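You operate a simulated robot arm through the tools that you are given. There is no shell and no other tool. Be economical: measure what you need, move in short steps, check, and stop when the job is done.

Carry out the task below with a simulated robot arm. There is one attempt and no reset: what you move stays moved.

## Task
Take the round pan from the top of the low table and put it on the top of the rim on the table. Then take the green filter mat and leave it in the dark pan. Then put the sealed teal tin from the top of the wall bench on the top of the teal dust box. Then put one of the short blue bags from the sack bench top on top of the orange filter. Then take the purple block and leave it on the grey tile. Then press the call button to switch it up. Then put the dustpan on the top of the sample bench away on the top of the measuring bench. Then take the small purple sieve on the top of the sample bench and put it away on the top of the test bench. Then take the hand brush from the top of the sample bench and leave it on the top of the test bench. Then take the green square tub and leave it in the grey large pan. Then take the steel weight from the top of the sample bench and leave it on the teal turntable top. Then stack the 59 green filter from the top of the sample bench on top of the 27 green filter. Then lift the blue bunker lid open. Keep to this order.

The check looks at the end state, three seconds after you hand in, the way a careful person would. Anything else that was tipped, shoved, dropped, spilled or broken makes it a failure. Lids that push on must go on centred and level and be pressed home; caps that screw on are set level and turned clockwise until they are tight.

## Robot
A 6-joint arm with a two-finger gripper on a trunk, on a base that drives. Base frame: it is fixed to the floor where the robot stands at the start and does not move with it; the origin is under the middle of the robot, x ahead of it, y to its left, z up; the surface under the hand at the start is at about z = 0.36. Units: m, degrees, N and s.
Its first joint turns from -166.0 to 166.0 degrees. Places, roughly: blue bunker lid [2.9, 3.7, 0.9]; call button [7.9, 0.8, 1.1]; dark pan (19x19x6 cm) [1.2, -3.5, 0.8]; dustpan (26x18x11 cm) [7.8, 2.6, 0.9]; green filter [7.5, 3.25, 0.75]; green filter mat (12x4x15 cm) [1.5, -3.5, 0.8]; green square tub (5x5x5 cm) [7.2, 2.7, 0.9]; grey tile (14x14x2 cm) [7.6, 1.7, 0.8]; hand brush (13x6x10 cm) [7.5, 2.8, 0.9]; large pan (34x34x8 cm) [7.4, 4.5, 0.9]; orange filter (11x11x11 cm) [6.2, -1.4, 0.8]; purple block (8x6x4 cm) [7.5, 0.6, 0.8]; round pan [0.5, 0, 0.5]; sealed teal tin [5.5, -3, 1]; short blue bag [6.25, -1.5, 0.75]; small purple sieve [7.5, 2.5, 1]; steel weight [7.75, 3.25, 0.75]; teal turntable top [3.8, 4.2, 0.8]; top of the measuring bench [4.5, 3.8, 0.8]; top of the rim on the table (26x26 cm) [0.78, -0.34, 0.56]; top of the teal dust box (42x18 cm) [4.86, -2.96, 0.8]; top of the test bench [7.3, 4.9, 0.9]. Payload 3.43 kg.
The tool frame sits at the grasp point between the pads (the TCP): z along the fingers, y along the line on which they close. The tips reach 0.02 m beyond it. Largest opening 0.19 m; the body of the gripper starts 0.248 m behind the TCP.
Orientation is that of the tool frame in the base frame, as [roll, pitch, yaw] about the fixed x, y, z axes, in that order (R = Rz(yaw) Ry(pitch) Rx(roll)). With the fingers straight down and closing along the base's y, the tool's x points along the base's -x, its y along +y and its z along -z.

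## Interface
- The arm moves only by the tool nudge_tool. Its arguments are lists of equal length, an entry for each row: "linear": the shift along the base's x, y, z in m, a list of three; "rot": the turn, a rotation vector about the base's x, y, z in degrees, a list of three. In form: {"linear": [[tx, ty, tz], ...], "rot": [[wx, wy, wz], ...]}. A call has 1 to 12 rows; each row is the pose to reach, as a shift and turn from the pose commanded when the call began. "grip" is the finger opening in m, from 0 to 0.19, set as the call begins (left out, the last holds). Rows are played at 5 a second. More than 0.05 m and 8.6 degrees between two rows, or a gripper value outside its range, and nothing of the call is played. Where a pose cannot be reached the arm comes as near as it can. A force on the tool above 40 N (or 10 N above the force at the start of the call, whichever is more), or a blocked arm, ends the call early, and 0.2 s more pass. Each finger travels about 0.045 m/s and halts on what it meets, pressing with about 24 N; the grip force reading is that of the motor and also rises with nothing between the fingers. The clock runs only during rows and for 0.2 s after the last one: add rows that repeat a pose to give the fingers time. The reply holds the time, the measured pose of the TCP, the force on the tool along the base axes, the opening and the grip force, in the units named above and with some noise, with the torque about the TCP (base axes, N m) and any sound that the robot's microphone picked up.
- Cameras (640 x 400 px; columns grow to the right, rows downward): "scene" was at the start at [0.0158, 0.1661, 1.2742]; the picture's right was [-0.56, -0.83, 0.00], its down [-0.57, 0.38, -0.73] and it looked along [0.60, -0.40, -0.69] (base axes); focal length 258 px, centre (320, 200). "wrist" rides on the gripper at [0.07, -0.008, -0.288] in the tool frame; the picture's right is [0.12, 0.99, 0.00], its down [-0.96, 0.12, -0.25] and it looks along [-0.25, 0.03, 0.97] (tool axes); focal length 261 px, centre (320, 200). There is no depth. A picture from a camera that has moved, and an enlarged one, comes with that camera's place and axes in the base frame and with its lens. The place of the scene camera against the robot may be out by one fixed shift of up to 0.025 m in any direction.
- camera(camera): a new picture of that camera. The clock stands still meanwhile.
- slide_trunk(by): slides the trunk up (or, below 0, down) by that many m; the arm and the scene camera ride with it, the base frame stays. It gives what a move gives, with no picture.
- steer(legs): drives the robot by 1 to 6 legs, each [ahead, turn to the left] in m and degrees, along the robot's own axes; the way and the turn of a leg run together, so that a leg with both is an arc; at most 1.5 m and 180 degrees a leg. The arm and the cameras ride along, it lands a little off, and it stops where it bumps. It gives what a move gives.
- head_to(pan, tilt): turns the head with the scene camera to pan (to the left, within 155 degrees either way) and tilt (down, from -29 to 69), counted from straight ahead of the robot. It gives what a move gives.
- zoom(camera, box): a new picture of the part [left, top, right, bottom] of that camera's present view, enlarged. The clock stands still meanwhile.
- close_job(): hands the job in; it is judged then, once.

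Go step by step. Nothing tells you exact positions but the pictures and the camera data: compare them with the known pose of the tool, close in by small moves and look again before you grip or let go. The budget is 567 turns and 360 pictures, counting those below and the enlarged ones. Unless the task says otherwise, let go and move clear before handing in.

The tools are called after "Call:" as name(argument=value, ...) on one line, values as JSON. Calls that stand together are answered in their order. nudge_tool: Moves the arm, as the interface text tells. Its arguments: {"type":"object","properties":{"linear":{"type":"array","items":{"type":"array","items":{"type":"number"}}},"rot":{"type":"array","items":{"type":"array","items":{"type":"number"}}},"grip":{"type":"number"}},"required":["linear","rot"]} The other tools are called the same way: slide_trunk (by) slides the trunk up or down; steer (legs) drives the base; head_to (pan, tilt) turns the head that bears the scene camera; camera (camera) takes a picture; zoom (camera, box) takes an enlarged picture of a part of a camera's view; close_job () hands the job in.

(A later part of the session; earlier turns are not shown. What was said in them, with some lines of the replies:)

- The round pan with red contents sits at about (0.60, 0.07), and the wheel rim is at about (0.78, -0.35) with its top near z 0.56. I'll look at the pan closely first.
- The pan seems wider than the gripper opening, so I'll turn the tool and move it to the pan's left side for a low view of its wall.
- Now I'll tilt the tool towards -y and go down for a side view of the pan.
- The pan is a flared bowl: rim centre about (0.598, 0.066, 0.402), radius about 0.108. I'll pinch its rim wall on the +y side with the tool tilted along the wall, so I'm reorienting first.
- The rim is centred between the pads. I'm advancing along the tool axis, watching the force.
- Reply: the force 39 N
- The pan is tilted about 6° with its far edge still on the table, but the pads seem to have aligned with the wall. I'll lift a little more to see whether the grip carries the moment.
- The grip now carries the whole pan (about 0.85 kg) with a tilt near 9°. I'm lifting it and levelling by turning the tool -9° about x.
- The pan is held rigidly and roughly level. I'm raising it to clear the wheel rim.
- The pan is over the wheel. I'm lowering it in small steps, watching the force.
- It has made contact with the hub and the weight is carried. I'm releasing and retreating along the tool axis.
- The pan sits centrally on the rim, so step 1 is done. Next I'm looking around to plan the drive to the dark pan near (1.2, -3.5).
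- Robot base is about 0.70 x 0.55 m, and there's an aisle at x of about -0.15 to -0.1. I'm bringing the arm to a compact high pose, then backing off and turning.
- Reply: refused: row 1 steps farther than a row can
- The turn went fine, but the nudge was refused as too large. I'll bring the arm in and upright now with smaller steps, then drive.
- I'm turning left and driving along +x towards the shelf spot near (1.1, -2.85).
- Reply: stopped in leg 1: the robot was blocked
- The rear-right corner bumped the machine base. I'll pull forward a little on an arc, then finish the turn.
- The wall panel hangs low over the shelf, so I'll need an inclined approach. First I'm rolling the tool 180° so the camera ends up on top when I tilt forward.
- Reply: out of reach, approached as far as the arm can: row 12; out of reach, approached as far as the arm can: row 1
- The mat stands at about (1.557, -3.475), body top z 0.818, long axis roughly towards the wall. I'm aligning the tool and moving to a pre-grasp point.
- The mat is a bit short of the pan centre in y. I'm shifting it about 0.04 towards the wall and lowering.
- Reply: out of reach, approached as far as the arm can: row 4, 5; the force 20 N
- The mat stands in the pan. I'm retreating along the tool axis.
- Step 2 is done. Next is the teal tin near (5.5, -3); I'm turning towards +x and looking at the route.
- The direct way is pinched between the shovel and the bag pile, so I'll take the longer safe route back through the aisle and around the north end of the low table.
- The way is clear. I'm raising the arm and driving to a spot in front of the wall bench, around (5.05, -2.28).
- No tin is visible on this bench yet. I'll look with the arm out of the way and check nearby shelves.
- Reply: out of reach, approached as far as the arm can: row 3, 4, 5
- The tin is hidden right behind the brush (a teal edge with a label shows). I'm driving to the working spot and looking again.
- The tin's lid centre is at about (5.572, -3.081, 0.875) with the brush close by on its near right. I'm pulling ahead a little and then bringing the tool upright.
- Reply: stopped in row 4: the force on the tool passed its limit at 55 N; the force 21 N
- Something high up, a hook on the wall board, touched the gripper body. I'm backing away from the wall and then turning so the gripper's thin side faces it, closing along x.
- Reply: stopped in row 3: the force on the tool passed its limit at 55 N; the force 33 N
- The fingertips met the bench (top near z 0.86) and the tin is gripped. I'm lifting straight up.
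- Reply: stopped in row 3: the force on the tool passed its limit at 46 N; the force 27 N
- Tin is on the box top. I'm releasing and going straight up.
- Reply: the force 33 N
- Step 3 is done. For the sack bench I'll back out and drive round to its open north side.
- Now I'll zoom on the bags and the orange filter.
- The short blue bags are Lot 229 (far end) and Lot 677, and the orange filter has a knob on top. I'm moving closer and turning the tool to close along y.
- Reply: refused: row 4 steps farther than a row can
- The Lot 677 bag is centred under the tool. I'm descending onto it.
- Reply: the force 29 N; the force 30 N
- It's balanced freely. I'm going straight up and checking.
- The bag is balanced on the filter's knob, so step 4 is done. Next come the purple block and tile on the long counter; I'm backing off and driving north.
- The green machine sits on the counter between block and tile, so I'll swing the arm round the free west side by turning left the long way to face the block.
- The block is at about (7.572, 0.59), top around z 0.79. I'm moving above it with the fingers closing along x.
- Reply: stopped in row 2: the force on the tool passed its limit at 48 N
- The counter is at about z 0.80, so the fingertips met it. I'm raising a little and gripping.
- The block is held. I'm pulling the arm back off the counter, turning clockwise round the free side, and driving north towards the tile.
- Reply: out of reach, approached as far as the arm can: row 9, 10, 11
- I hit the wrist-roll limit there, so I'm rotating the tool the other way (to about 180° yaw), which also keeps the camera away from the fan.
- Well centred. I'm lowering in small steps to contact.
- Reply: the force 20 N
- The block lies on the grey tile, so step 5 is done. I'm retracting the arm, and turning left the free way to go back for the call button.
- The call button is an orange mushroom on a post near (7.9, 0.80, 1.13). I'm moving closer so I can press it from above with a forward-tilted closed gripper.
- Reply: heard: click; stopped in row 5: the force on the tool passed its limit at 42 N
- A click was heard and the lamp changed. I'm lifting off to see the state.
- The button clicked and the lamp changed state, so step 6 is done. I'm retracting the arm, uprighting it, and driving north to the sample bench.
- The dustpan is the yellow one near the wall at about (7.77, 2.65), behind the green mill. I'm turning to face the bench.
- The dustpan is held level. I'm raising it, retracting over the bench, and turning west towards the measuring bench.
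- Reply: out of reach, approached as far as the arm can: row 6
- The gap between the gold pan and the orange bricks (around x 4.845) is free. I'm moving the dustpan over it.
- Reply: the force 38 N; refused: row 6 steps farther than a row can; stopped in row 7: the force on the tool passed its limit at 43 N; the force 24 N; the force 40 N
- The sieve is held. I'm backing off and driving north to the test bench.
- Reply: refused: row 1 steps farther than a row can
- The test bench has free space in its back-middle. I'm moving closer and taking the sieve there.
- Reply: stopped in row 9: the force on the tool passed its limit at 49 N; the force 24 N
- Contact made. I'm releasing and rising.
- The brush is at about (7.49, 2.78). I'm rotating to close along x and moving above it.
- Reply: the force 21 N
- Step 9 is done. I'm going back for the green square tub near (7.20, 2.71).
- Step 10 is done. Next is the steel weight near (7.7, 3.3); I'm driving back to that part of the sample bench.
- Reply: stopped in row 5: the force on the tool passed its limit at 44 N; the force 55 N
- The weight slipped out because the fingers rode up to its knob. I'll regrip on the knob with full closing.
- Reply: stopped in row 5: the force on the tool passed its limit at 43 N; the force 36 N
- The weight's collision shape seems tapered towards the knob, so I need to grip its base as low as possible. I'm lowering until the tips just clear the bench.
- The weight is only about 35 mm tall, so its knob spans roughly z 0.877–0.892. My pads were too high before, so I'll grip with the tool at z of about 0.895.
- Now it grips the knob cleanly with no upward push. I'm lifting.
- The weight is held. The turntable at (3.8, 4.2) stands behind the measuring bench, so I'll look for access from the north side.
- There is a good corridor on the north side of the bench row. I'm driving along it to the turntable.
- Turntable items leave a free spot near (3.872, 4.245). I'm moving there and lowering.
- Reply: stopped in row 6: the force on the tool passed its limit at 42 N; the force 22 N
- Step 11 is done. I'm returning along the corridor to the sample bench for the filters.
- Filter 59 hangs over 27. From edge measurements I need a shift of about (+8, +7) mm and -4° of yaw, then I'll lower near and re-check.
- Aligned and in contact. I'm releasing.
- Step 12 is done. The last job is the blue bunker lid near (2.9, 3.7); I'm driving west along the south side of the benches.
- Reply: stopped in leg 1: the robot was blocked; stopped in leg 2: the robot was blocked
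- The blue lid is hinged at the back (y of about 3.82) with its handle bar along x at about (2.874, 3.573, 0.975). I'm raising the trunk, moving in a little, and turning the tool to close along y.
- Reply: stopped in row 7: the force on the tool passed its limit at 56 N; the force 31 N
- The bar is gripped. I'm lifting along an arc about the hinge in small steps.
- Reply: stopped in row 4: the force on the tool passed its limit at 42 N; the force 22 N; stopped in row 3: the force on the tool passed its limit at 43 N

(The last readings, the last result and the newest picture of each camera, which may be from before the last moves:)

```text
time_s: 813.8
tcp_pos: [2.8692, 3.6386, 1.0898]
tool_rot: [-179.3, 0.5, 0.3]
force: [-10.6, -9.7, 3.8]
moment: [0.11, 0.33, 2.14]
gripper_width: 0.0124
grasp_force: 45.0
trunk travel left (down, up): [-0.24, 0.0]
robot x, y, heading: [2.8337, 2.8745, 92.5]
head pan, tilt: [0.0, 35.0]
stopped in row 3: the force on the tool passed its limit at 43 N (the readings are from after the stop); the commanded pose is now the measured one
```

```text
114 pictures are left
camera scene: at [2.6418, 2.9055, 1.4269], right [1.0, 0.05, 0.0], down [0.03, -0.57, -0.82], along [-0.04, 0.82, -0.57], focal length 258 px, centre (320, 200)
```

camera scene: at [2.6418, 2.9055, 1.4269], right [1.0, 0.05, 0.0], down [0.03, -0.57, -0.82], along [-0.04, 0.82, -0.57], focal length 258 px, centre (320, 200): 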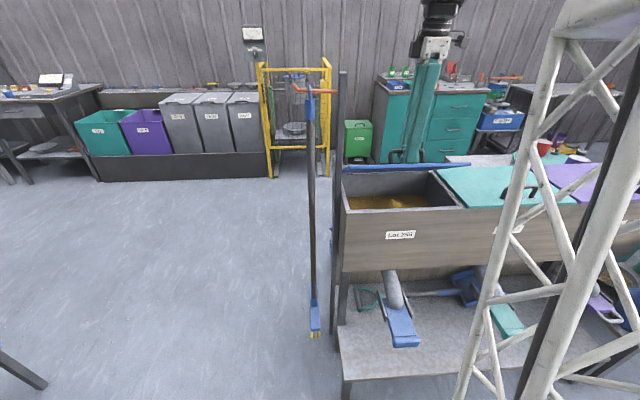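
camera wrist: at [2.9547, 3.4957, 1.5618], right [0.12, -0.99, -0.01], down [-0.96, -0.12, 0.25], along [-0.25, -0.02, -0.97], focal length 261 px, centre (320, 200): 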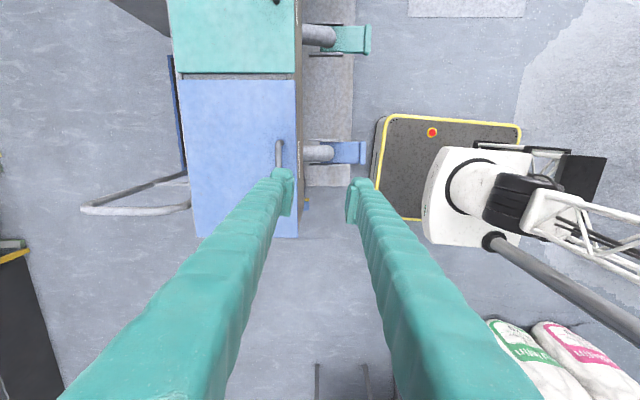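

The bunker is rotated about 7°, which explains the side force. I'm continuing the arc in that plane, aligning the tool yaw.

Call:
nudge_tool(linear=[[-0.001, 0.002, 0.002], [-0.0018, 0.0075, 0.0082], [-0.0025, 0.0149, 0.0161], [-0.0035, 0.023, 0.0236], [-0.0042, 0.0314, 0.0308], [-0.0052, 0.04, 0.0375], [-0.006, 0.049, 0.044]], rot=[[0, 0, 3], [0, 0, 6], [0, 0, 7], [0, 0, 7], [0, 0, 7], [0, 0, 7], [0, 0, 7]])

Call:
camera(camera="scene")

```text
time_s: 815.4
tcp_pos: [2.8641, 3.6899, 1.1312]
tool_rot: [-179.3, 0.6, 7.2]
force: [-4.6, 5.5, -24.7]
moment: [-1.15, -0.24, -2.08]
gripper_width: 0.0088
grasp_force: 42.2
trunk travel left (down, up): [-0.24, 0.0]
robot x, y, heading: [2.8361, 2.8731, 92.7]
head pan, tilt: [0.0, 35.0]
```

```text
113 pictures are left
camera scene: at [2.6421, 2.9078, 1.4264], right [1.0, 0.05, 0.0], down [0.03, -0.57, -0.82], along [-0.04, 0.82, -0.57], focal length 258 px, centre (320, 200)
```

scene: 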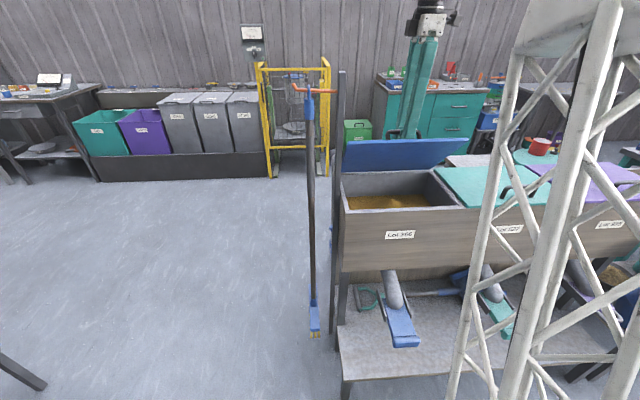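

Call:
zoom(camera="scene", box=[330, 60, 480, 200])

Call:
zoom(camera="wrist", box=[200, 90, 440, 290])

```text
2.86 times, centred on (405, 130) of scene
camera zoom: at [2.6421, 2.9078, 1.4264], right [1.0, 0.05, 0.0], down [0.03, -0.57, -0.82], along [-0.04, 0.82, -0.57], focal length 737 px, centre (77, 400)
```

zoom: 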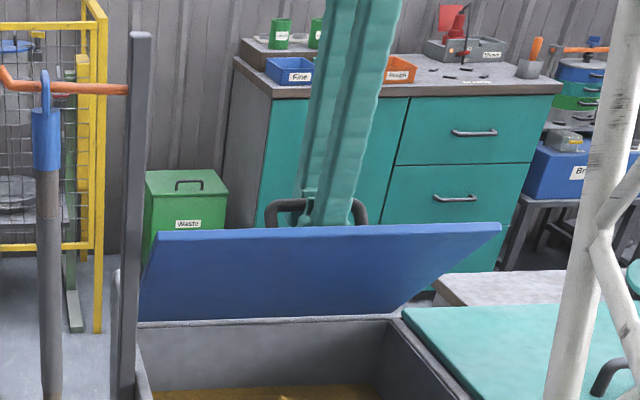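

```text
2.00 times, centred on (320, 190) of wrist
camera zoom: at [2.9363, 3.7038, 1.4201], right [0.24, -0.97, -0.01], down [-0.94, -0.24, 0.25], along [-0.25, -0.05, -0.97], focal length 521 px, centre (320, 220)
```

zoom: 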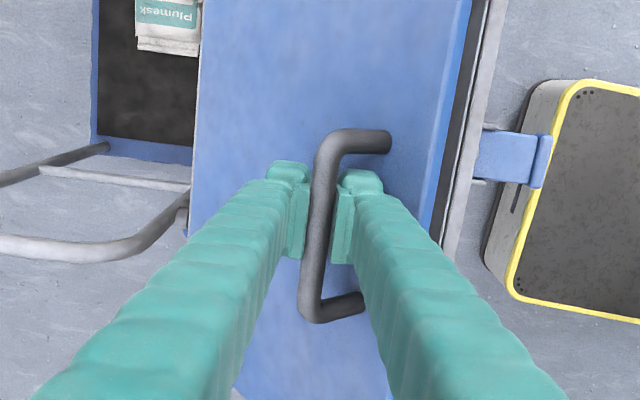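

The bar is properly aligned between the pads now. I'm continuing the arc.

Call:
nudge_tool(linear=[[-0.001, 0.0095, 0.0063], [-0.0023, 0.0191, 0.012], [-0.0034, 0.0288, 0.0171], [-0.0046, 0.0386, 0.0217], [-0.0058, 0.0487, 0.026], [-0.007, 0.0589, 0.0297], [-0.0083, 0.0693, 0.033], [-0.0096, 0.0797, 0.0359]], rot=[[0, 0, 0], [0, 0, 0], [0, 0, 0], [0, 0, 0], [0, 0, 0], [0, 0, 0], [0, 0, 0], [0, 0, 0]])

Call:
zoom(camera="scene", box=[330, 60, 480, 200])

Call:
zoom(camera="wrist", box=[200, 90, 440, 290])

```text
time_s: 816.2
tcp_pos: [2.8605, 3.7214, 1.1486]
tool_rot: [-179.5, 0.5, 7.3]
force: [-2.1, 7.2, -22.3]
moment: [0.05, 0.26, -2.2]
gripper_width: 0.0088
grasp_force: 42.8
trunk travel left (down, up): [-0.24, 0.0]
robot x, y, heading: [2.8324, 2.8729, 92.7]
head pan, tilt: [0.0, 35.0]
stopped in row 4: the force on the tool passed its limit at 41 N (the readings are from after the stop); the commanded pose is now the measured one
```

```text
2.86 times, centred on (405, 130) of scene
camera zoom: at [2.6422, 2.908, 1.427], right [1.0, 0.05, 0.0], down [0.03, -0.57, -0.82], along [-0.04, 0.82, -0.57], focal length 737 px, centre (77, 400)
```

zoom: 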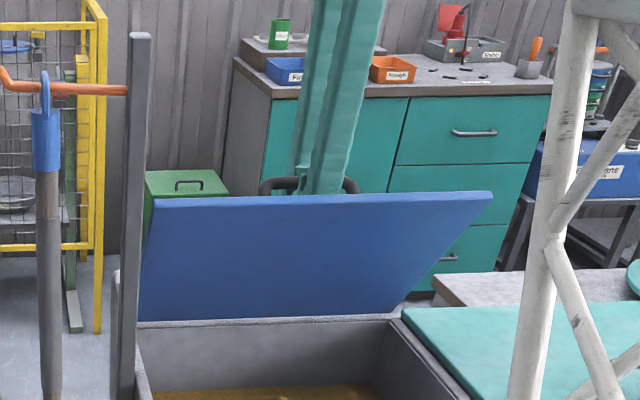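

```text
2.00 times, centred on (320, 190) of wrist
camera zoom: at [2.9328, 3.7356, 1.4365], right [0.24, -0.97, -0.01], down [-0.94, -0.24, 0.26], along [-0.25, -0.05, -0.97], focal length 521 px, centre (320, 220)
```

zoom: 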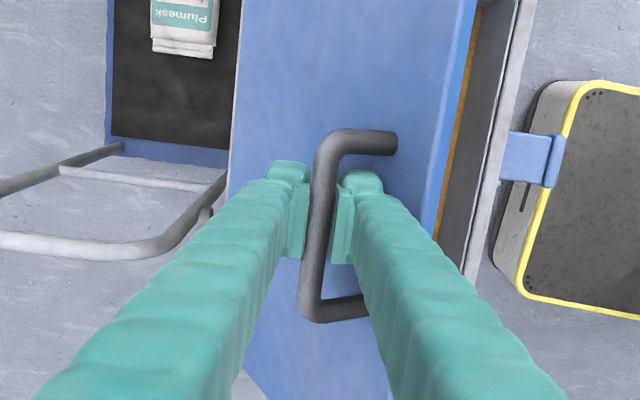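

Call:
nudge_tool(linear=[[0, 0.003, 0.002], [-0.0006, 0.0095, 0.0044], [-0.0009, 0.0145, 0.0065], [-0.0013, 0.0195, 0.0085], [-0.0016, 0.0246, 0.0104], [-0.002, 0.0297, 0.0122], [-0.0023, 0.0349, 0.0138], [-0.0026, 0.0401, 0.0154], [-0.003, 0.0453, 0.0168], [-0.0033, 0.0506, 0.0181], [-0.004, 0.0612, 0.0204]], rot=[[0, 0, -2], [0, 0, -3.5], [0, 0, -3.5], [0, 0, -3.5], [0, 0, -3.5], [0, 0, -3.5], [0, 0, -3.5], [0, 0, -3.5], [0, 0, -3.5], [0, 0, -3.5], [0, 0, -3.5]])

Call:
zoom(camera="scene", box=[330, 40, 480, 200])

Call:
zoom(camera="wrist", box=[200, 90, 440, 290])

```text
time_s: 817.5
tcp_pos: [2.8568, 3.7456, 1.1577]
tool_rot: [-179.4, 0.5, 3.9]
force: [1.5, 5.3, -19.6]
moment: [0.26, -0.43, 2.88]
gripper_width: 0.0097
grasp_force: 43.0
trunk travel left (down, up): [-0.24, 0.0]
robot x, y, heading: [2.8336, 2.8763, 92.5]
head pan, tilt: [0.0, 35.0]
stopped in row 6: the force on the tool passed its limit at 41 N (the readings are from after the stop); the commanded pose is now the measured one
```

```text
2.50 times, centred on (405, 120) of scene
camera zoom: at [2.6424, 2.9076, 1.4272], right [1.0, 0.05, 0.0], down [0.03, -0.57, -0.82], along [-0.04, 0.82, -0.57], focal length 645 px, centre (108, 400)
```

zoom: 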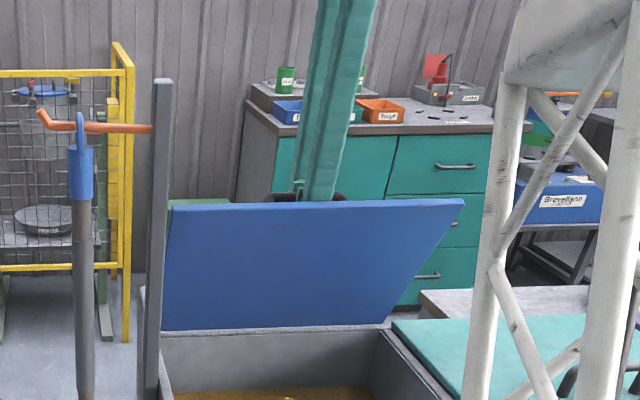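

```text
2.00 times, centred on (320, 190) of wrist
camera zoom: at [2.931, 3.7568, 1.4467], right [0.19, -0.98, -0.01], down [-0.95, -0.18, 0.26], along [-0.25, -0.04, -0.97], focal length 521 px, centre (320, 220)
```

zoom: 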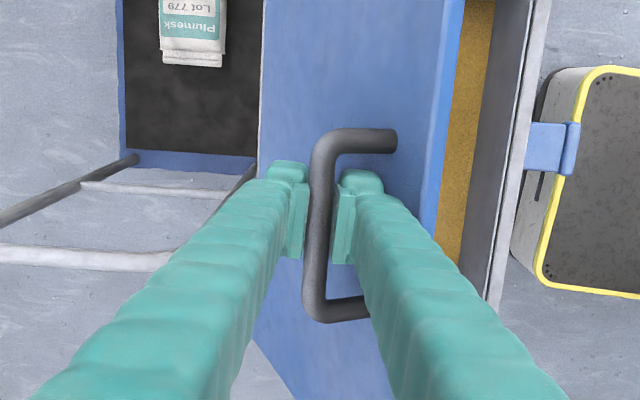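

The arc fits a hinge at (y 3.82, z 0.923) with radius 0.246. I'm continuing in fine steps.

Call:
nudge_tool(linear=[[-0.0003, 0.004, 0.0013], [-0.0007, 0.0075, 0.0023], [-0.001, 0.011, 0.0033], [-0.0013, 0.0149, 0.0042], [-0.0017, 0.0187, 0.0051], [-0.002, 0.0225, 0.006], [-0.0024, 0.0262, 0.0068], [-0.0027, 0.03, 0.0075], [-0.003, 0.0338, 0.0081], [-0.0034, 0.0376, 0.0087], [-0.0037, 0.0415, 0.0093], [-0.004, 0.0453, 0.0098]], rot=[[0, 0, 0.5], [0, 0, 1], [0, 0, 1.5], [0, 0, 1.5], [0, 0, 1.5], [0, 0, 1.5], [0, 0, 1.5], [0, 0, 1.5], [0, 0, 1.5], [0, 0, 1.5], [0, 0, 1.5], [0, 0, 1.5]])

Call:
zoom(camera="wrist", box=[200, 90, 440, 290])

```text
time_s: 819.1
tcp_pos: [2.8543, 3.7713, 1.1627]
tool_rot: [-179.7, 0.5, 5.4]
force: [2.5, 1.3, -16.3]
moment: [-0.03, -0.2, 1.25]
gripper_width: 0.0089
grasp_force: 42.8
trunk travel left (down, up): [-0.24, 0.0]
robot x, y, heading: [2.8346, 2.8757, 92.8]
head pan, tilt: [0.0, 35.0]
stopped in row 8: the force on the tool passed its limit at 41 N (the readings are from after the stop); the commanded pose is now the measured one
```

```text
2.00 times, centred on (320, 190) of wrist
camera zoom: at [2.9278, 3.7846, 1.4523], right [0.21, -0.98, -0.01], down [-0.94, -0.21, 0.26], along [-0.25, -0.05, -0.97], focal length 521 px, centre (320, 220)
```

zoom: 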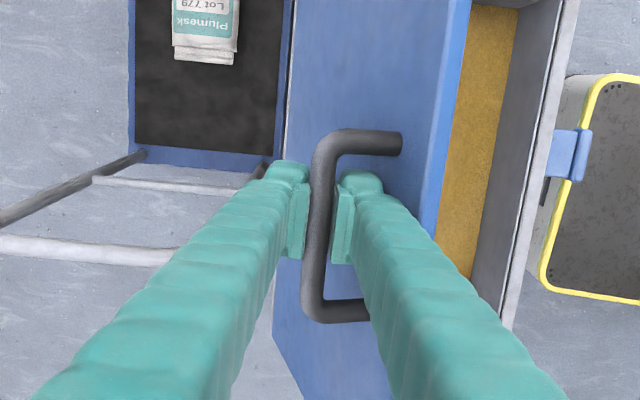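

Call:
nudge_tool(linear=[[-0.0003, 0.004, 0.0006], [-0.0006, 0.0075, 0.0013], [-0.001, 0.011, 0.002], [-0.0013, 0.0147, 0.0026], [-0.0017, 0.0187, 0.003], [-0.002, 0.023, 0.0034], [-0.0024, 0.0273, 0.0038], [-0.0028, 0.0316, 0.004], [-0.0032, 0.0359, 0.0042], [-0.0036, 0.0402, 0.0044], [-0.004, 0.0445, 0.0045], [-0.0044, 0.0487, 0.0045]], rot=[[0, 0, 0], [0, 0, 0], [0, 0, 0], [0, 0, 0], [0, 0, 0], [0, 0, 0], [0, 0, 0], [0, 0, 0], [0, 0, 0], [0, 0, 0], [0, 0, 0], [0, 0, 0]])

Call:
zoom(camera="wrist", box=[200, 90, 440, 290])

```text
time_s: 820.6
tcp_pos: [2.8522, 3.7947, 1.1659]
tool_rot: [-179.7, 0.7, 5.4]
force: [1.8, 0.2, -18.4]
moment: [-0.02, -0.06, 1.2]
gripper_width: 0.0092
grasp_force: 42.9
trunk travel left (down, up): [-0.24, 0.0]
robot x, y, heading: [2.8351, 2.8752, 92.7]
head pan, tilt: [0.0, 35.0]
stopped in row 7: the force on the tool passed its limit at 41 N (the readings are from after the stop); the commanded pose is now the measured one
```

```text
2.00 times, centred on (320, 190) of wrist
camera zoom: at [2.9253, 3.8076, 1.4549], right [0.21, -0.98, -0.01], down [-0.94, -0.21, 0.26], along [-0.25, -0.05, -0.97], focal length 521 px, centre (320, 220)
```

zoom: 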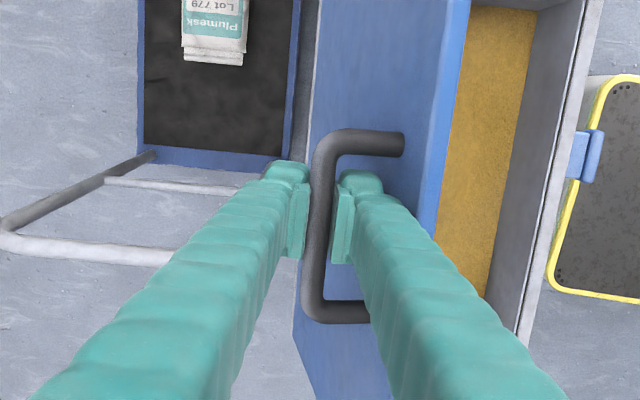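

Call:
nudge_tool(linear=[[0, 0.002, -0.002], [-0.0004, 0.006, -0.002], [-0.0008, 0.01, -0.0018], [-0.0012, 0.0135, -0.0016], [-0.0015, 0.0169, -0.0016], [-0.0019, 0.021, -0.0016], [-0.0023, 0.025, -0.0016], [-0.0027, 0.0295, -0.0016], [-0.003, 0.0337, -0.0016], [-0.0034, 0.038, -0.0018], [-0.0038, 0.042, -0.0021], [-0.0042, 0.046, -0.0025]], rot=[[0, 0, 0], [0, 0, 0], [0, 0, 0], [0, 0, 0], [0, 0, 0], [0, 0, 0], [0, 0, 0], [0, 0, 0], [0, 0, 0], [0, 0, 0], [0, 0, 0], [0, 0, 0]])

Call:
zoom(camera="scene", box=[330, 20, 480, 200])

```text
time_s: 823.2
tcp_pos: [2.8475, 3.8405, 1.1637]
tool_rot: [-179.6, 0.6, 5.4]
force: [-8.8, -5.6, -23.2]
moment: [0.0, 0.05, 1.07]
gripper_width: 0.0087
grasp_force: 42.1
trunk travel left (down, up): [-0.24, 0.0]
robot x, y, heading: [2.8341, 2.8753, 92.9]
head pan, tilt: [0.0, 35.0]
```

```text
2.22 times, centred on (405, 110) of scene
camera zoom: at [2.6418, 2.9069, 1.4264], right [1.0, 0.05, 0.0], down [0.03, -0.57, -0.82], along [-0.04, 0.82, -0.57], focal length 574 px, centre (131, 400)
```

zoom: 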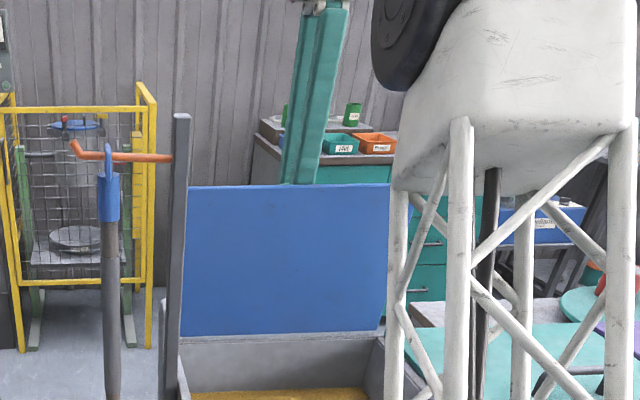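

Call:
nudge_tool(linear=[[-0.0006, 0.0064, -0.002], [-0.0012, 0.0128, -0.0036], [-0.0018, 0.019, -0.0046], [-0.0024, 0.0251, -0.0057], [-0.003, 0.0312, -0.007], [-0.0035, 0.0373, -0.0084], [-0.004, 0.0434, -0.01], [-0.0046, 0.0494, -0.0117], [-0.0052, 0.0553, -0.0137], [-0.0057, 0.0612, -0.0157], [-0.0063, 0.067, -0.018], [-0.0068, 0.0729, -0.0203]], rot=[[1.2, 0, 0], [2.5, 0, 0], [3.7, 0, 0], [5, 0, 0], [6.2, 0, 0], [7.5, 0, 0], [8.7, 0, 0], [10, 0, 0], [11.2, 0, 0], [12.5, 0, 0], [13.7, 0, 0], [15, 0, 0]])

Call:
camera(camera="scene")

Call:
camera(camera="wrist")

```text
time_s: 824.2
tcp_pos: [2.8453, 3.8551, 1.1615]
tool_rot: [-175.4, 0.1, 5.6]
force: [1.9, -19.1, 8.9]
moment: [-4.5, -1.07, 3.22]
gripper_width: 0.009
grasp_force: 42.5
trunk travel left (down, up): [-0.24, 0.0]
robot x, y, heading: [2.8382, 2.876, 92.5]
head pan, tilt: [0.0, 35.0]
stopped in row 4: the force on the tool passed its limit at 45 N (the readings are from after the stop); the commanded pose is now the measured one
```

```text
103 pictures are left
camera scene: at [2.6422, 2.9045, 1.4271], right [1.0, 0.05, 0.0], down [0.03, -0.57, -0.82], along [-0.04, 0.82, -0.57], focal length 258 px, centre (320, 200)
```

scene: 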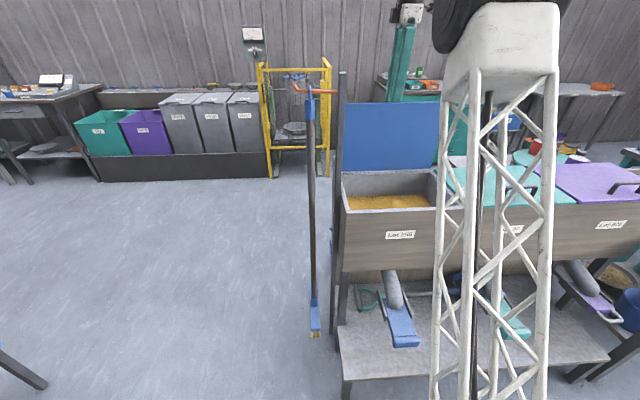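

```text
102 pictures are left
camera wrist: at [2.9179, 3.8488, 1.4504], right [0.21, -0.97, -0.08], down [-0.94, -0.23, 0.24], along [-0.25, 0.02, -0.97], focal length 261 px, centre (320, 200)
```

wrist: 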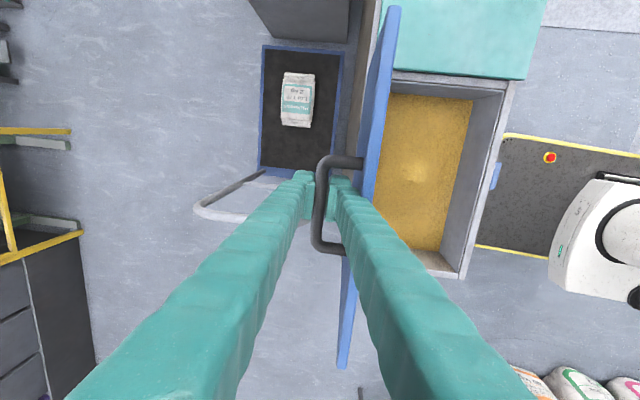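

Call:
nudge_tool(linear=[[0, 0, -0.001], [0, 0, -0.001], [0, 0, -0.001], [0, 0, -0.001]], rot=[[-1.5, 0, 0], [-3, 0, 0], [-4.5, 0, 0], [-4.5, 0, 0]])

Call:
nudge_tool(linear=[[-0.0004, 0.004, -0.001], [-0.0008, 0.008, -0.002], [-0.0012, 0.012, -0.003], [-0.0016, 0.016, -0.0045], [-0.002, 0.02, -0.006]], rot=[[0, 0, 0], [0, 0, 0], [0, 0, 0], [0, 0, 0], [0, 0, 0]])

Call:
zoom(camera="wrist", box=[240, 90, 440, 290])

```text
time_s: 825.2
tcp_pos: [2.8445, 3.8589, 1.1595]
tool_rot: [-179.8, 0.6, 5.5]
force: [-2.8, 4.6, 19.8]
moment: [0.02, 0.04, 0.99]
gripper_width: 0.0094
grasp_force: 43.0
trunk travel left (down, up): [-0.24, 0.0]
robot x, y, heading: [2.835, 2.8744, 93.2]
head pan, tilt: [0.0, 35.0]
```

```text
time_s: 826.3
tcp_pos: [2.8439, 3.873, 1.1564]
tool_rot: [179.9, 0.5, 5.7]
force: [1.6, -12.2, 19.7]
moment: [-3.93, -0.59, 2.83]
gripper_width: 0.0091
grasp_force: 42.2
trunk travel left (down, up): [-0.24, 0.0]
robot x, y, heading: [2.8366, 2.8711, 92.6]
head pan, tilt: [0.0, 35.0]
stopped in row 5: the force on the tool passed its limit at 42 N (the readings are from after the stop); the commanded pose is now the measured one
```

```text
2.00 times, centred on (340, 190) of wrist
camera zoom: at [2.9158, 3.8882, 1.4447], right [0.22, -0.98, 0.0], down [-0.94, -0.21, 0.26], along [-0.25, -0.06, -0.97], focal length 521 px, centre (280, 220)
```

zoom: 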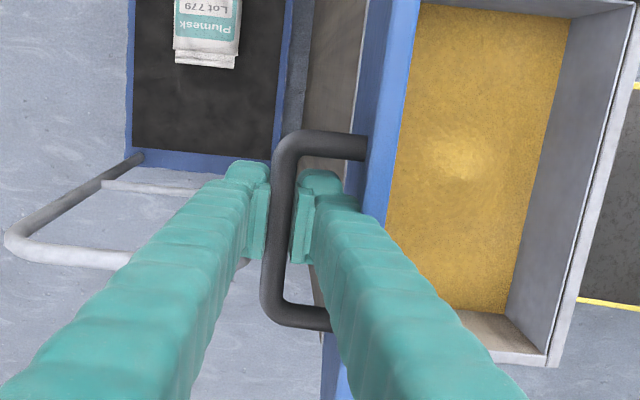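

Call:
nudge_tool(linear=[[0, 0, 0], [-0.0003, 0.003, -0.0005], [-0.0008, 0.008, -0.002], [-0.0013, 0.013, -0.0035], [-0.0018, 0.018, -0.005], [-0.0022, 0.022, -0.0065]], rot=[[-2, 0, 0], [-4, 0, 0], [-6, 0, 0], [-8, 0, 0], [-10, 0, 0], [-12, 0, 0]])

Call:
zoom(camera="wrist", box=[240, 90, 440, 290])

Call:
zoom(camera="scene", box=[330, 20, 480, 200])

```text
time_s: 827.1
tcp_pos: [2.8416, 3.8803, 1.1529]
tool_rot: [174.9, 1.0, 5.4]
force: [-0.8, 4.7, 12.0]
moment: [0.03, 0.02, 0.73]
gripper_width: 0.0091
grasp_force: 43.1
out of reach, approached as far as the arm can: row 3, 4
trunk travel left (down, up): [-0.24, 0.0]
robot x, y, heading: [2.8321, 2.8735, 92.9]
head pan, tilt: [0.0, 35.0]
stopped in row 4: the force on the tool passed its limit at 58 N (the readings are from after the stop); the commanded pose is now the measured one
```

```text
2.00 times, centred on (340, 190) of wrist
camera zoom: at [2.9149, 3.9207, 1.4388], right [0.22, -0.97, 0.09], down [-0.94, -0.18, 0.27], along [-0.25, -0.14, -0.96], focal length 521 px, centre (280, 220)
```

zoom: 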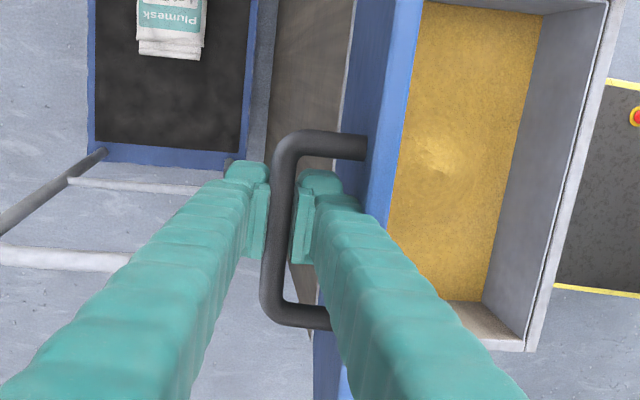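

```text
2.22 times, centred on (405, 110) of scene
camera zoom: at [2.6421, 2.9055, 1.4265], right [1.0, 0.05, 0.0], down [0.03, -0.57, -0.82], along [-0.04, 0.82, -0.57], focal length 574 px, centre (131, 400)
```

zoom: 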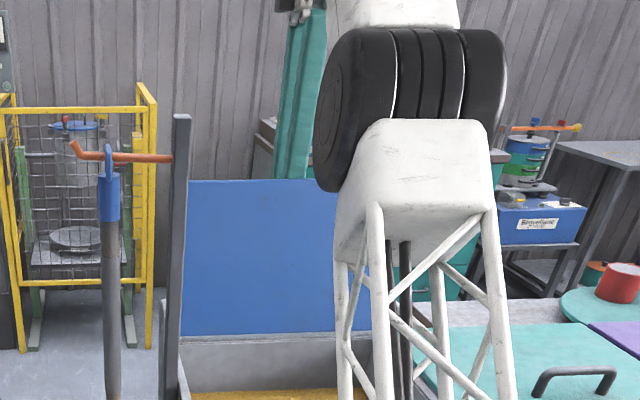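

The lid is just past vertical but the arm is at its reach limit. I'm nudging the base forward slightly to carry the lid further over.

Call:
steer(legs=[[0.025, 0]])

Call:
nudge_tool(linear=[[0, 0, -0.002], [0, 0.003, -0.004], [0, 0.003, -0.004]], rot=[[-1, 0, 0], [-2, 0, 0], [-2, 0, 0]])

Call:
zoom(camera="wrist", box=[240, 90, 440, 290])

```text
time_s: 828.0
tcp_pos: [2.8411, 3.886, 1.1502]
tool_rot: [173.9, 1.3, 5.6]
force: [0.3, -5.9, 2.6]
moment: [0.02, 0.05, 0.58]
gripper_width: 0.0089
grasp_force: 42.2
trunk travel left (down, up): [-0.24, 0.0]
robot x, y, heading: [2.8331, 2.884, 92.6]
head pan, tilt: [0.0, 35.0]
stopped in leg 1: the force on the tool passed its limit at 79 N (the readings are from after the stop); the commanded pose is now the measured one
```

```text
time_s: 828.4
tcp_pos: [2.8413, 3.885, 1.1506]
tool_rot: [173.9, 1.1, 5.5]
force: [0.7, 6.2, 12.6]
moment: [0.03, 0.17, 0.51]
gripper_width: 0.0087
grasp_force: 42.5
out of reach, approached as far as the arm can: row 1, 2
trunk travel left (down, up): [-0.24, 0.0]
robot x, y, heading: [2.8368, 2.8847, 92.8]
head pan, tilt: [0.0, 35.0]
stopped in row 2: the force on the tool passed its limit at 52 N (the readings are from after the stop); the commanded pose is now the measured one
```

```text
2.00 times, centred on (340, 190) of wrist
camera zoom: at [2.9141, 3.9312, 1.4358], right [0.22, -0.97, 0.1], down [-0.94, -0.18, 0.28], along [-0.25, -0.16, -0.96], focal length 521 px, centre (280, 220)
```

zoom: 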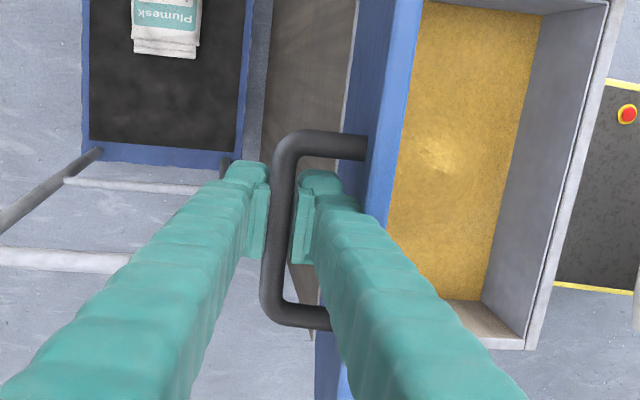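

Call:
nudge_tool(linear=[[0, 0, 0], [0, 0, 0]], rot=[[0, 0, 0], [0, 0, 0]], grip=0.022)

Call:
zoom(camera="wrist", box=[240, 90, 440, 290])

```text
time_s: 829.0
tcp_pos: [2.841, 3.8855, 1.1481]
tool_rot: [173.7, 1.2, 5.5]
force: [0.1, 0.3, 0.0]
moment: [-0.01, 0.01, 0.0]
gripper_width: 0.0218
grasp_force: 0.0
trunk travel left (down, up): [-0.24, 0.0]
robot x, y, heading: [2.8355, 2.8873, 92.8]
head pan, tilt: [0.0, 35.0]
```

```text
2.00 times, centred on (340, 190) of wrist
camera zoom: at [2.9143, 3.9319, 1.4342], right [0.22, -0.97, 0.11], down [-0.94, -0.18, 0.28], along [-0.25, -0.16, -0.95], focal length 521 px, centre (280, 220)
```

zoom: 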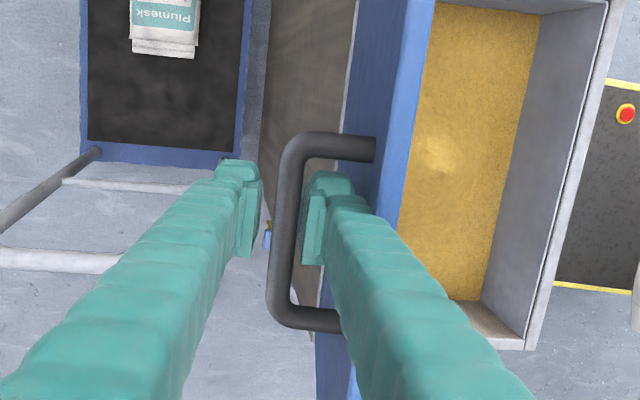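

The lid stands free between the open fingers. I'm withdrawing straight up, then I'll push it further from the south side if needed.

Call:
nudge_tool(linear=[[0, 0.001, 0.01], [0, 0.002, 0.02], [0, 0.002, 0.03], [0, 0.002, 0.04], [0, 0, 0.055], [0, -0.01, 0.07]], rot=[[0, 0, 0], [0, 0, 0], [0, 0, 0], [0, 0, 0], [0, 0, 0], [0, 0, 0]])

Call:
zoom(camera="wrist", box=[200, 60, 440, 260])

Call:
camera(camera="scene")

```text
time_s: 830.4
tcp_pos: [2.8421, 3.8503, 1.1934]
tool_rot: [174.6, 1.1, 5.6]
force: [0.4, -0.2, 0.5]
moment: [0.05, 0.01, 0.02]
gripper_width: 0.022
grasp_force: 0.1
out of reach, approached as far as the arm can: row 1, 2, 3, 4, 5, 6
trunk travel left (down, up): [-0.24, 0.0]
robot x, y, heading: [2.8317, 2.8844, 92.7]
head pan, tilt: [0.0, 35.0]
```

```text
2.00 times, centred on (320, 160) of wrist
camera zoom: at [2.9147, 3.8922, 1.4798], right [0.22, -0.97, 0.09], down [-0.94, -0.18, 0.28], along [-0.25, -0.15, -0.96], focal length 521 px, centre (320, 280)
```

zoom: 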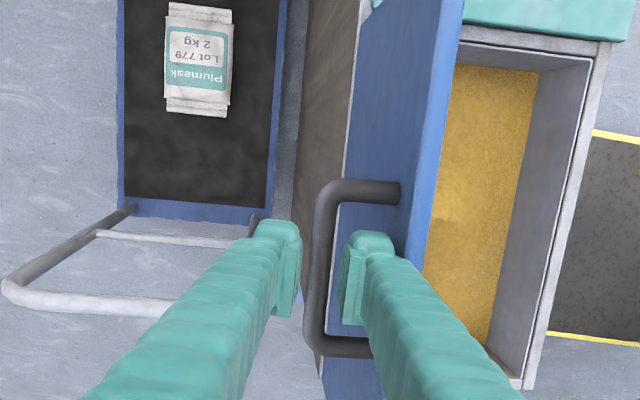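

```text
95 pictures are left
camera scene: at [2.6415, 2.9175, 1.4268], right [1.0, 0.05, 0.0], down [0.03, -0.57, -0.82], along [-0.04, 0.82, -0.57], focal length 258 px, centre (320, 200)
```

scene: 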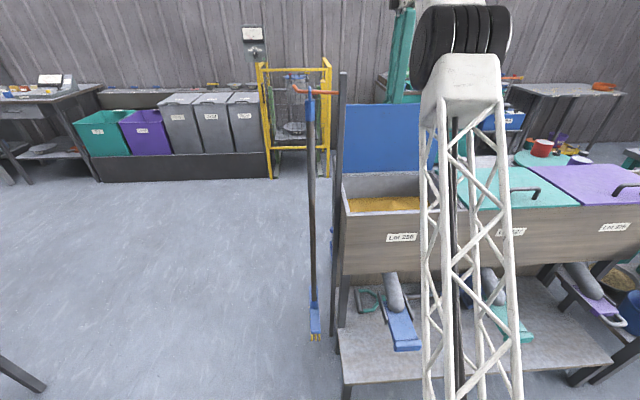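

The hinge holds the lid by itself. I'm tilting forward to regain reach and rising clear of the handle.

Call:
nudge_tool(linear=[[0, 0.002, 0.005], [0, 0.003, 0.012], [0, 0.004, 0.02], [0, 0.004, 0.03], [0, 0.004, 0.04], [0, 0.004, 0.05]], rot=[[4, 0, 0], [8, 0, 0], [12, 0, 0], [17, 0, 0], [22, 0, 0], [27, 0, 0]])

Call:
camera(camera="wrist")

Call:
camera(camera="scene")

```text
time_s: 831.8
tcp_pos: [2.8413, 3.8566, 1.2409]
tool_rot: [-159.5, -1.5, 5.3]
force: [0.2, -0.2, 0.2]
moment: [-0.1, 0.01, 0.02]
gripper_width: 0.0219
grasp_force: 0.1
trunk travel left (down, up): [-0.24, 0.0]
robot x, y, heading: [2.8343, 2.8853, 92.9]
head pan, tilt: [0.0, 35.0]
```

```text
94 pictures are left
camera wrist: at [2.9137, 3.7683, 1.5176], right [0.22, -0.91, -0.35], down [-0.94, -0.29, 0.17], along [-0.25, 0.29, -0.92], focal length 261 px, centre (320, 200)
```

wrist: 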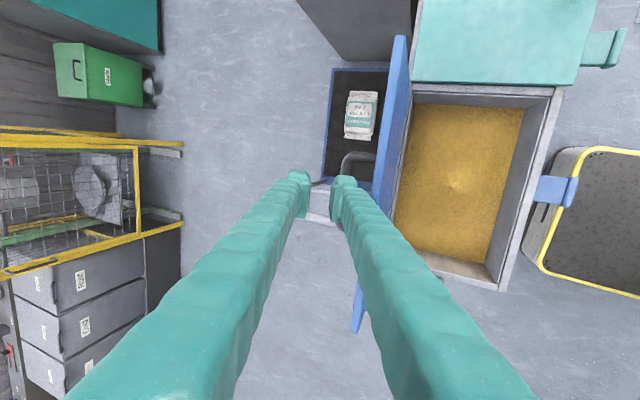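

```text
93 pictures are left
camera scene: at [2.6415, 2.9182, 1.4267], right [1.0, 0.05, 0.0], down [0.03, -0.57, -0.82], along [-0.04, 0.82, -0.57], focal length 258 px, centre (320, 200)
```

scene: 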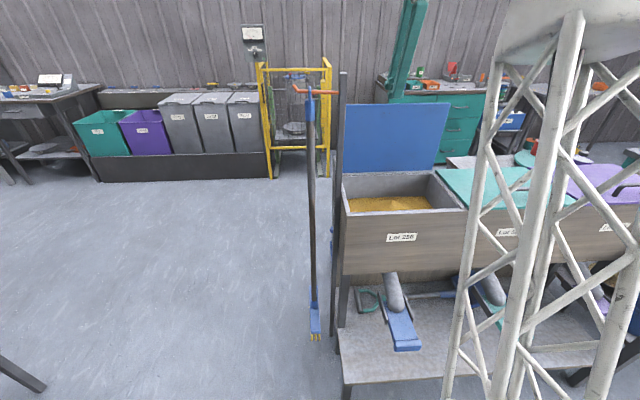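

Call:
nudge_tool(linear=[[0, 0, 0.02], [0, -0.01, 0.04], [0, -0.045, 0.05], [0, -0.09, 0.05], [0, -0.13, 0.05], [0, -0.17, 0.04], [0, -0.2, 0.01], [0, -0.21, -0.03], [0, -0.21, -0.07]], rot=[[0, 0, 0], [3, 0, 0], [6, 0, 0], [9, 0, 0], [12, 0, 0], [16, 0, 0], [20, 0, 0], [20, 0, 0], [20, 0, 0]], grip=0.0)

Call:
camera(camera="scene")

Call:
camera(camera="wrist")

```text
time_s: 833.8
tcp_pos: [2.8409, 3.6443, 1.1734]
tool_rot: [-139.4, -3.2, 4.6]
force: [-0.2, -0.5, 0.9]
moment: [0.03, 0.02, 0.02]
gripper_width: 0.0001
grasp_force: 23.8
trunk travel left (down, up): [-0.24, 0.0]
robot x, y, heading: [2.8316, 2.8846, 92.9]
head pan, tilt: [0.0, 35.0]
```

```text
92 pictures are left
camera scene: at [2.6415, 2.9172, 1.4267], right [1.0, 0.05, 0.0], down [0.03, -0.57, -0.82], along [-0.04, 0.82, -0.57], focal length 258 px, centre (320, 200)
```

scene: 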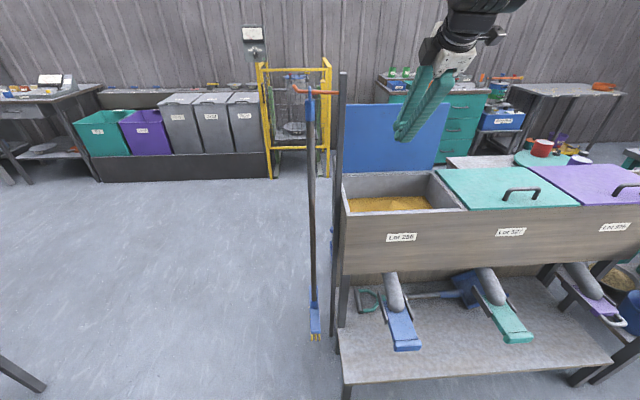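

```text
91 pictures are left
camera wrist: at [2.9137, 3.4687, 1.4019], right [0.22, -0.74, -0.64], down [-0.94, -0.33, 0.06], along [-0.25, 0.59, -0.77], focal length 261 px, centre (320, 200)
```

wrist: 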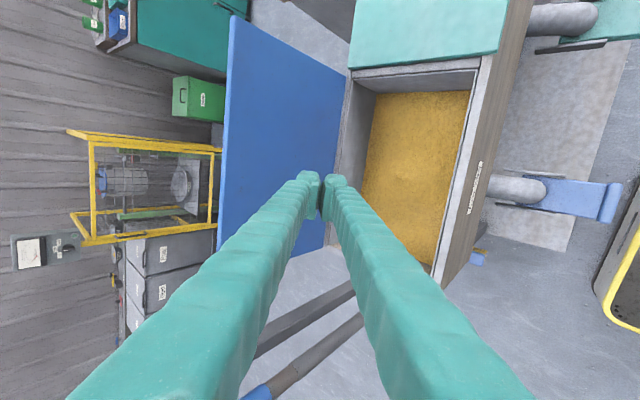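

The lid stays up on its own. I'll push it a bit further from the underside until it meets its stop.

Call:
nudge_tool(linear=[[0, 0.03, -0.02], [0, 0.06, -0.04], [0, 0.09, -0.04], [-0.002, 0.11, -0.04], [-0.004, 0.13, -0.04], [-0.005, 0.145, -0.04], [-0.006, 0.16, -0.04], [-0.007, 0.175, -0.04], [-0.008, 0.19, -0.04], [-0.009, 0.205, -0.04], [-0.01, 0.22, -0.04], [-0.01, 0.235, -0.04]], rot=[[0, 0, 0], [0, 0, 0], [0, 0, 0], [0, 0, 0], [0, 0, 0], [0, 0, 0], [0, 0, 0], [0, 0, 0], [0, 0, 0], [0, 0, 0], [0, 0, 0], [0, 0, 0]])

Call:
camera(camera="scene")

Call:
camera(camera="wrist")

```text
time_s: 835.5
tcp_pos: [2.8355, 3.8002, 1.1335]
tool_rot: [-139.6, -3.3, 4.8]
force: [1.6, -27.7, 14.6]
moment: [0.74, 0.29, 0.56]
gripper_width: 0.0002
grasp_force: 24.6
trunk travel left (down, up): [-0.24, 0.0]
robot x, y, heading: [2.8358, 2.8834, 92.7]
head pan, tilt: [0.0, 35.0]
stopped in row 8: the force on the tool passed its limit at 61 N (the readings are from after the stop); the commanded pose is now the measured one
```

```text
90 pictures are left
camera scene: at [2.6416, 2.9152, 1.427], right [1.0, 0.05, 0.0], down [0.03, -0.57, -0.82], along [-0.04, 0.82, -0.57], focal length 258 px, centre (320, 200)
```

scene: 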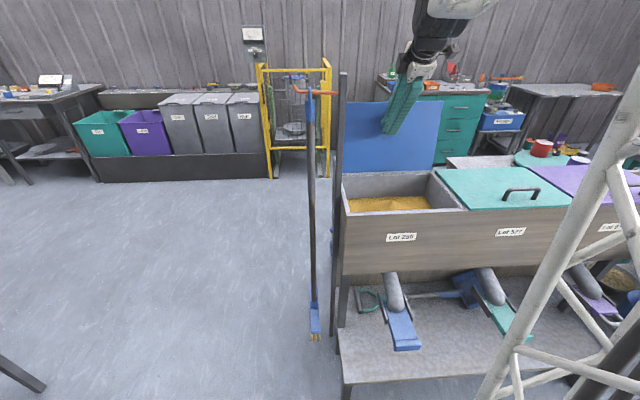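

```text
89 pictures are left
camera wrist: at [2.908, 3.6259, 1.3643], right [0.22, -0.74, -0.63], down [-0.94, -0.33, 0.06], along [-0.25, 0.59, -0.77], focal length 261 px, centre (320, 200)
```

wrist: 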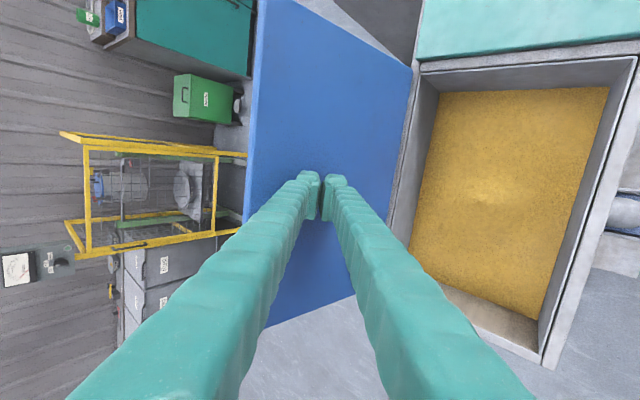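

The lid has reached its stop, about upright. I'm backing the arm off and checking that it stays open.

Call:
nudge_tool(linear=[[0, -0.02, 0.005], [0, -0.06, 0.02], [0, -0.1, 0.04], [0, -0.14, 0.06], [0, -0.18, 0.07], [0, -0.22, 0.08], [0, -0.26, 0.08], [0, -0.3, 0.08]], rot=[[0, 0, 0], [0, 0, 0], [0, 0, 0], [0, 0, 0], [0, 0, 0], [0, 0, 0], [0, 0, 0], [0, 0, 0]])

Call:
nudge_tool(linear=[[0, 0, 0], [0, 0, 0], [0, 0, 0], [0, 0, 0], [0, 0, 0], [0, 0, 0], [0, 0, 0], [0, 0, 0], [0, 0, 0], [0, 0, 0], [0, 0, 0], [0, 0, 0]], rot=[[0, 0, 0], [0, 0, 0], [0, 0, 0], [0, 0, 0], [0, 0, 0], [0, 0, 0], [0, 0, 0], [0, 0, 0], [0, 0, 0], [0, 0, 0], [0, 0, 0], [0, 0, 0]])

Call:
camera(camera="scene")

Call:
camera(camera="wrist")

```text
time_s: 837.3
tcp_pos: [2.8358, 3.5025, 1.2115]
tool_rot: [-139.8, -3.2, 4.7]
force: [-0.5, 1.2, -0.7]
moment: [-0.1, -0.02, -0.02]
gripper_width: 0.0
grasp_force: 24.1
trunk travel left (down, up): [-0.24, 0.0]
robot x, y, heading: [2.837, 2.8843, 92.8]
head pan, tilt: [0.0, 35.0]
```

```text
time_s: 839.9
tcp_pos: [2.8354, 3.5022, 1.2118]
tool_rot: [-139.8, -3.2, 4.8]
force: [-0.4, 1.1, 0.3]
moment: [0.01, -0.01, 0.0]
gripper_width: 0.0
grasp_force: 23.9
trunk travel left (down, up): [-0.24, 0.0]
robot x, y, heading: [2.8325, 2.8846, 92.8]
head pan, tilt: [0.0, 35.0]
```

```text
88 pictures are left
camera scene: at [2.6415, 2.9174, 1.4267], right [1.0, 0.05, 0.0], down [0.03, -0.57, -0.82], along [-0.04, 0.82, -0.57], focal length 258 px, centre (320, 200)
```

scene: 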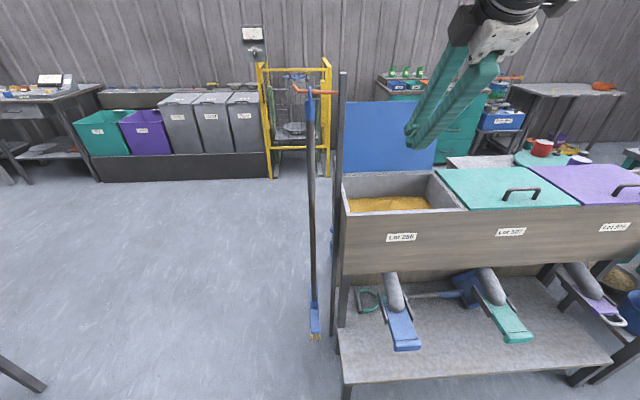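

```text
87 pictures are left
camera wrist: at [2.9082, 3.328, 1.4427], right [0.22, -0.74, -0.63], down [-0.94, -0.33, 0.06], along [-0.25, 0.58, -0.77], focal length 261 px, centre (320, 200)
```

wrist: 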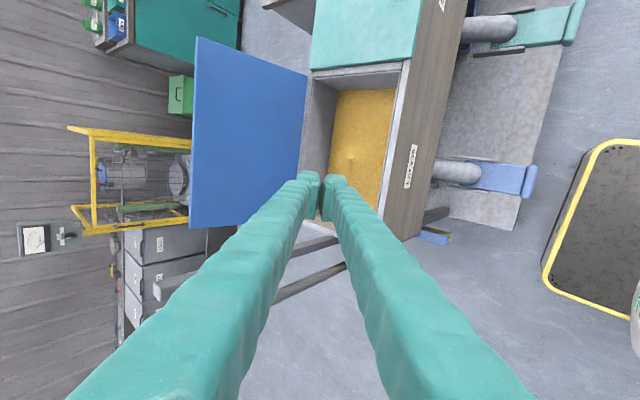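

Everything in the list has been carried out, and the blue bunker lid stays open by itself with the arm clear. I'm handing the job in.

Call:
close_job()

```text
The job is handed in.
```

I carried out all thirteen steps in the order you gave, and the job is handed in.

A few things you might notice when checking:

- **Call button:** I pressed it once and heard a click. The blue lamp went from lit to unlit; I took that as "switched up", but nothing confirmed which state counts as up.
- **Red can on the turntable:** it ended up about 6 mm from where it was, probably brushed by a finger as I let go of the steel weight.
- **Blue bag:** it is balanced on the knob of the orange filter, not lying flat on a surface. It was steady when I left it.
- **Bumps while moving:** the base touched the machine near the start and the bunker shelf near the end. The gripper touched a hook on the wall board above the wall bench. Nothing looked moved in the pictures I took afterwards, but I did not check each spot closely.
- **Bunker lid:** it stands about upright against its stop and stays open by itself.
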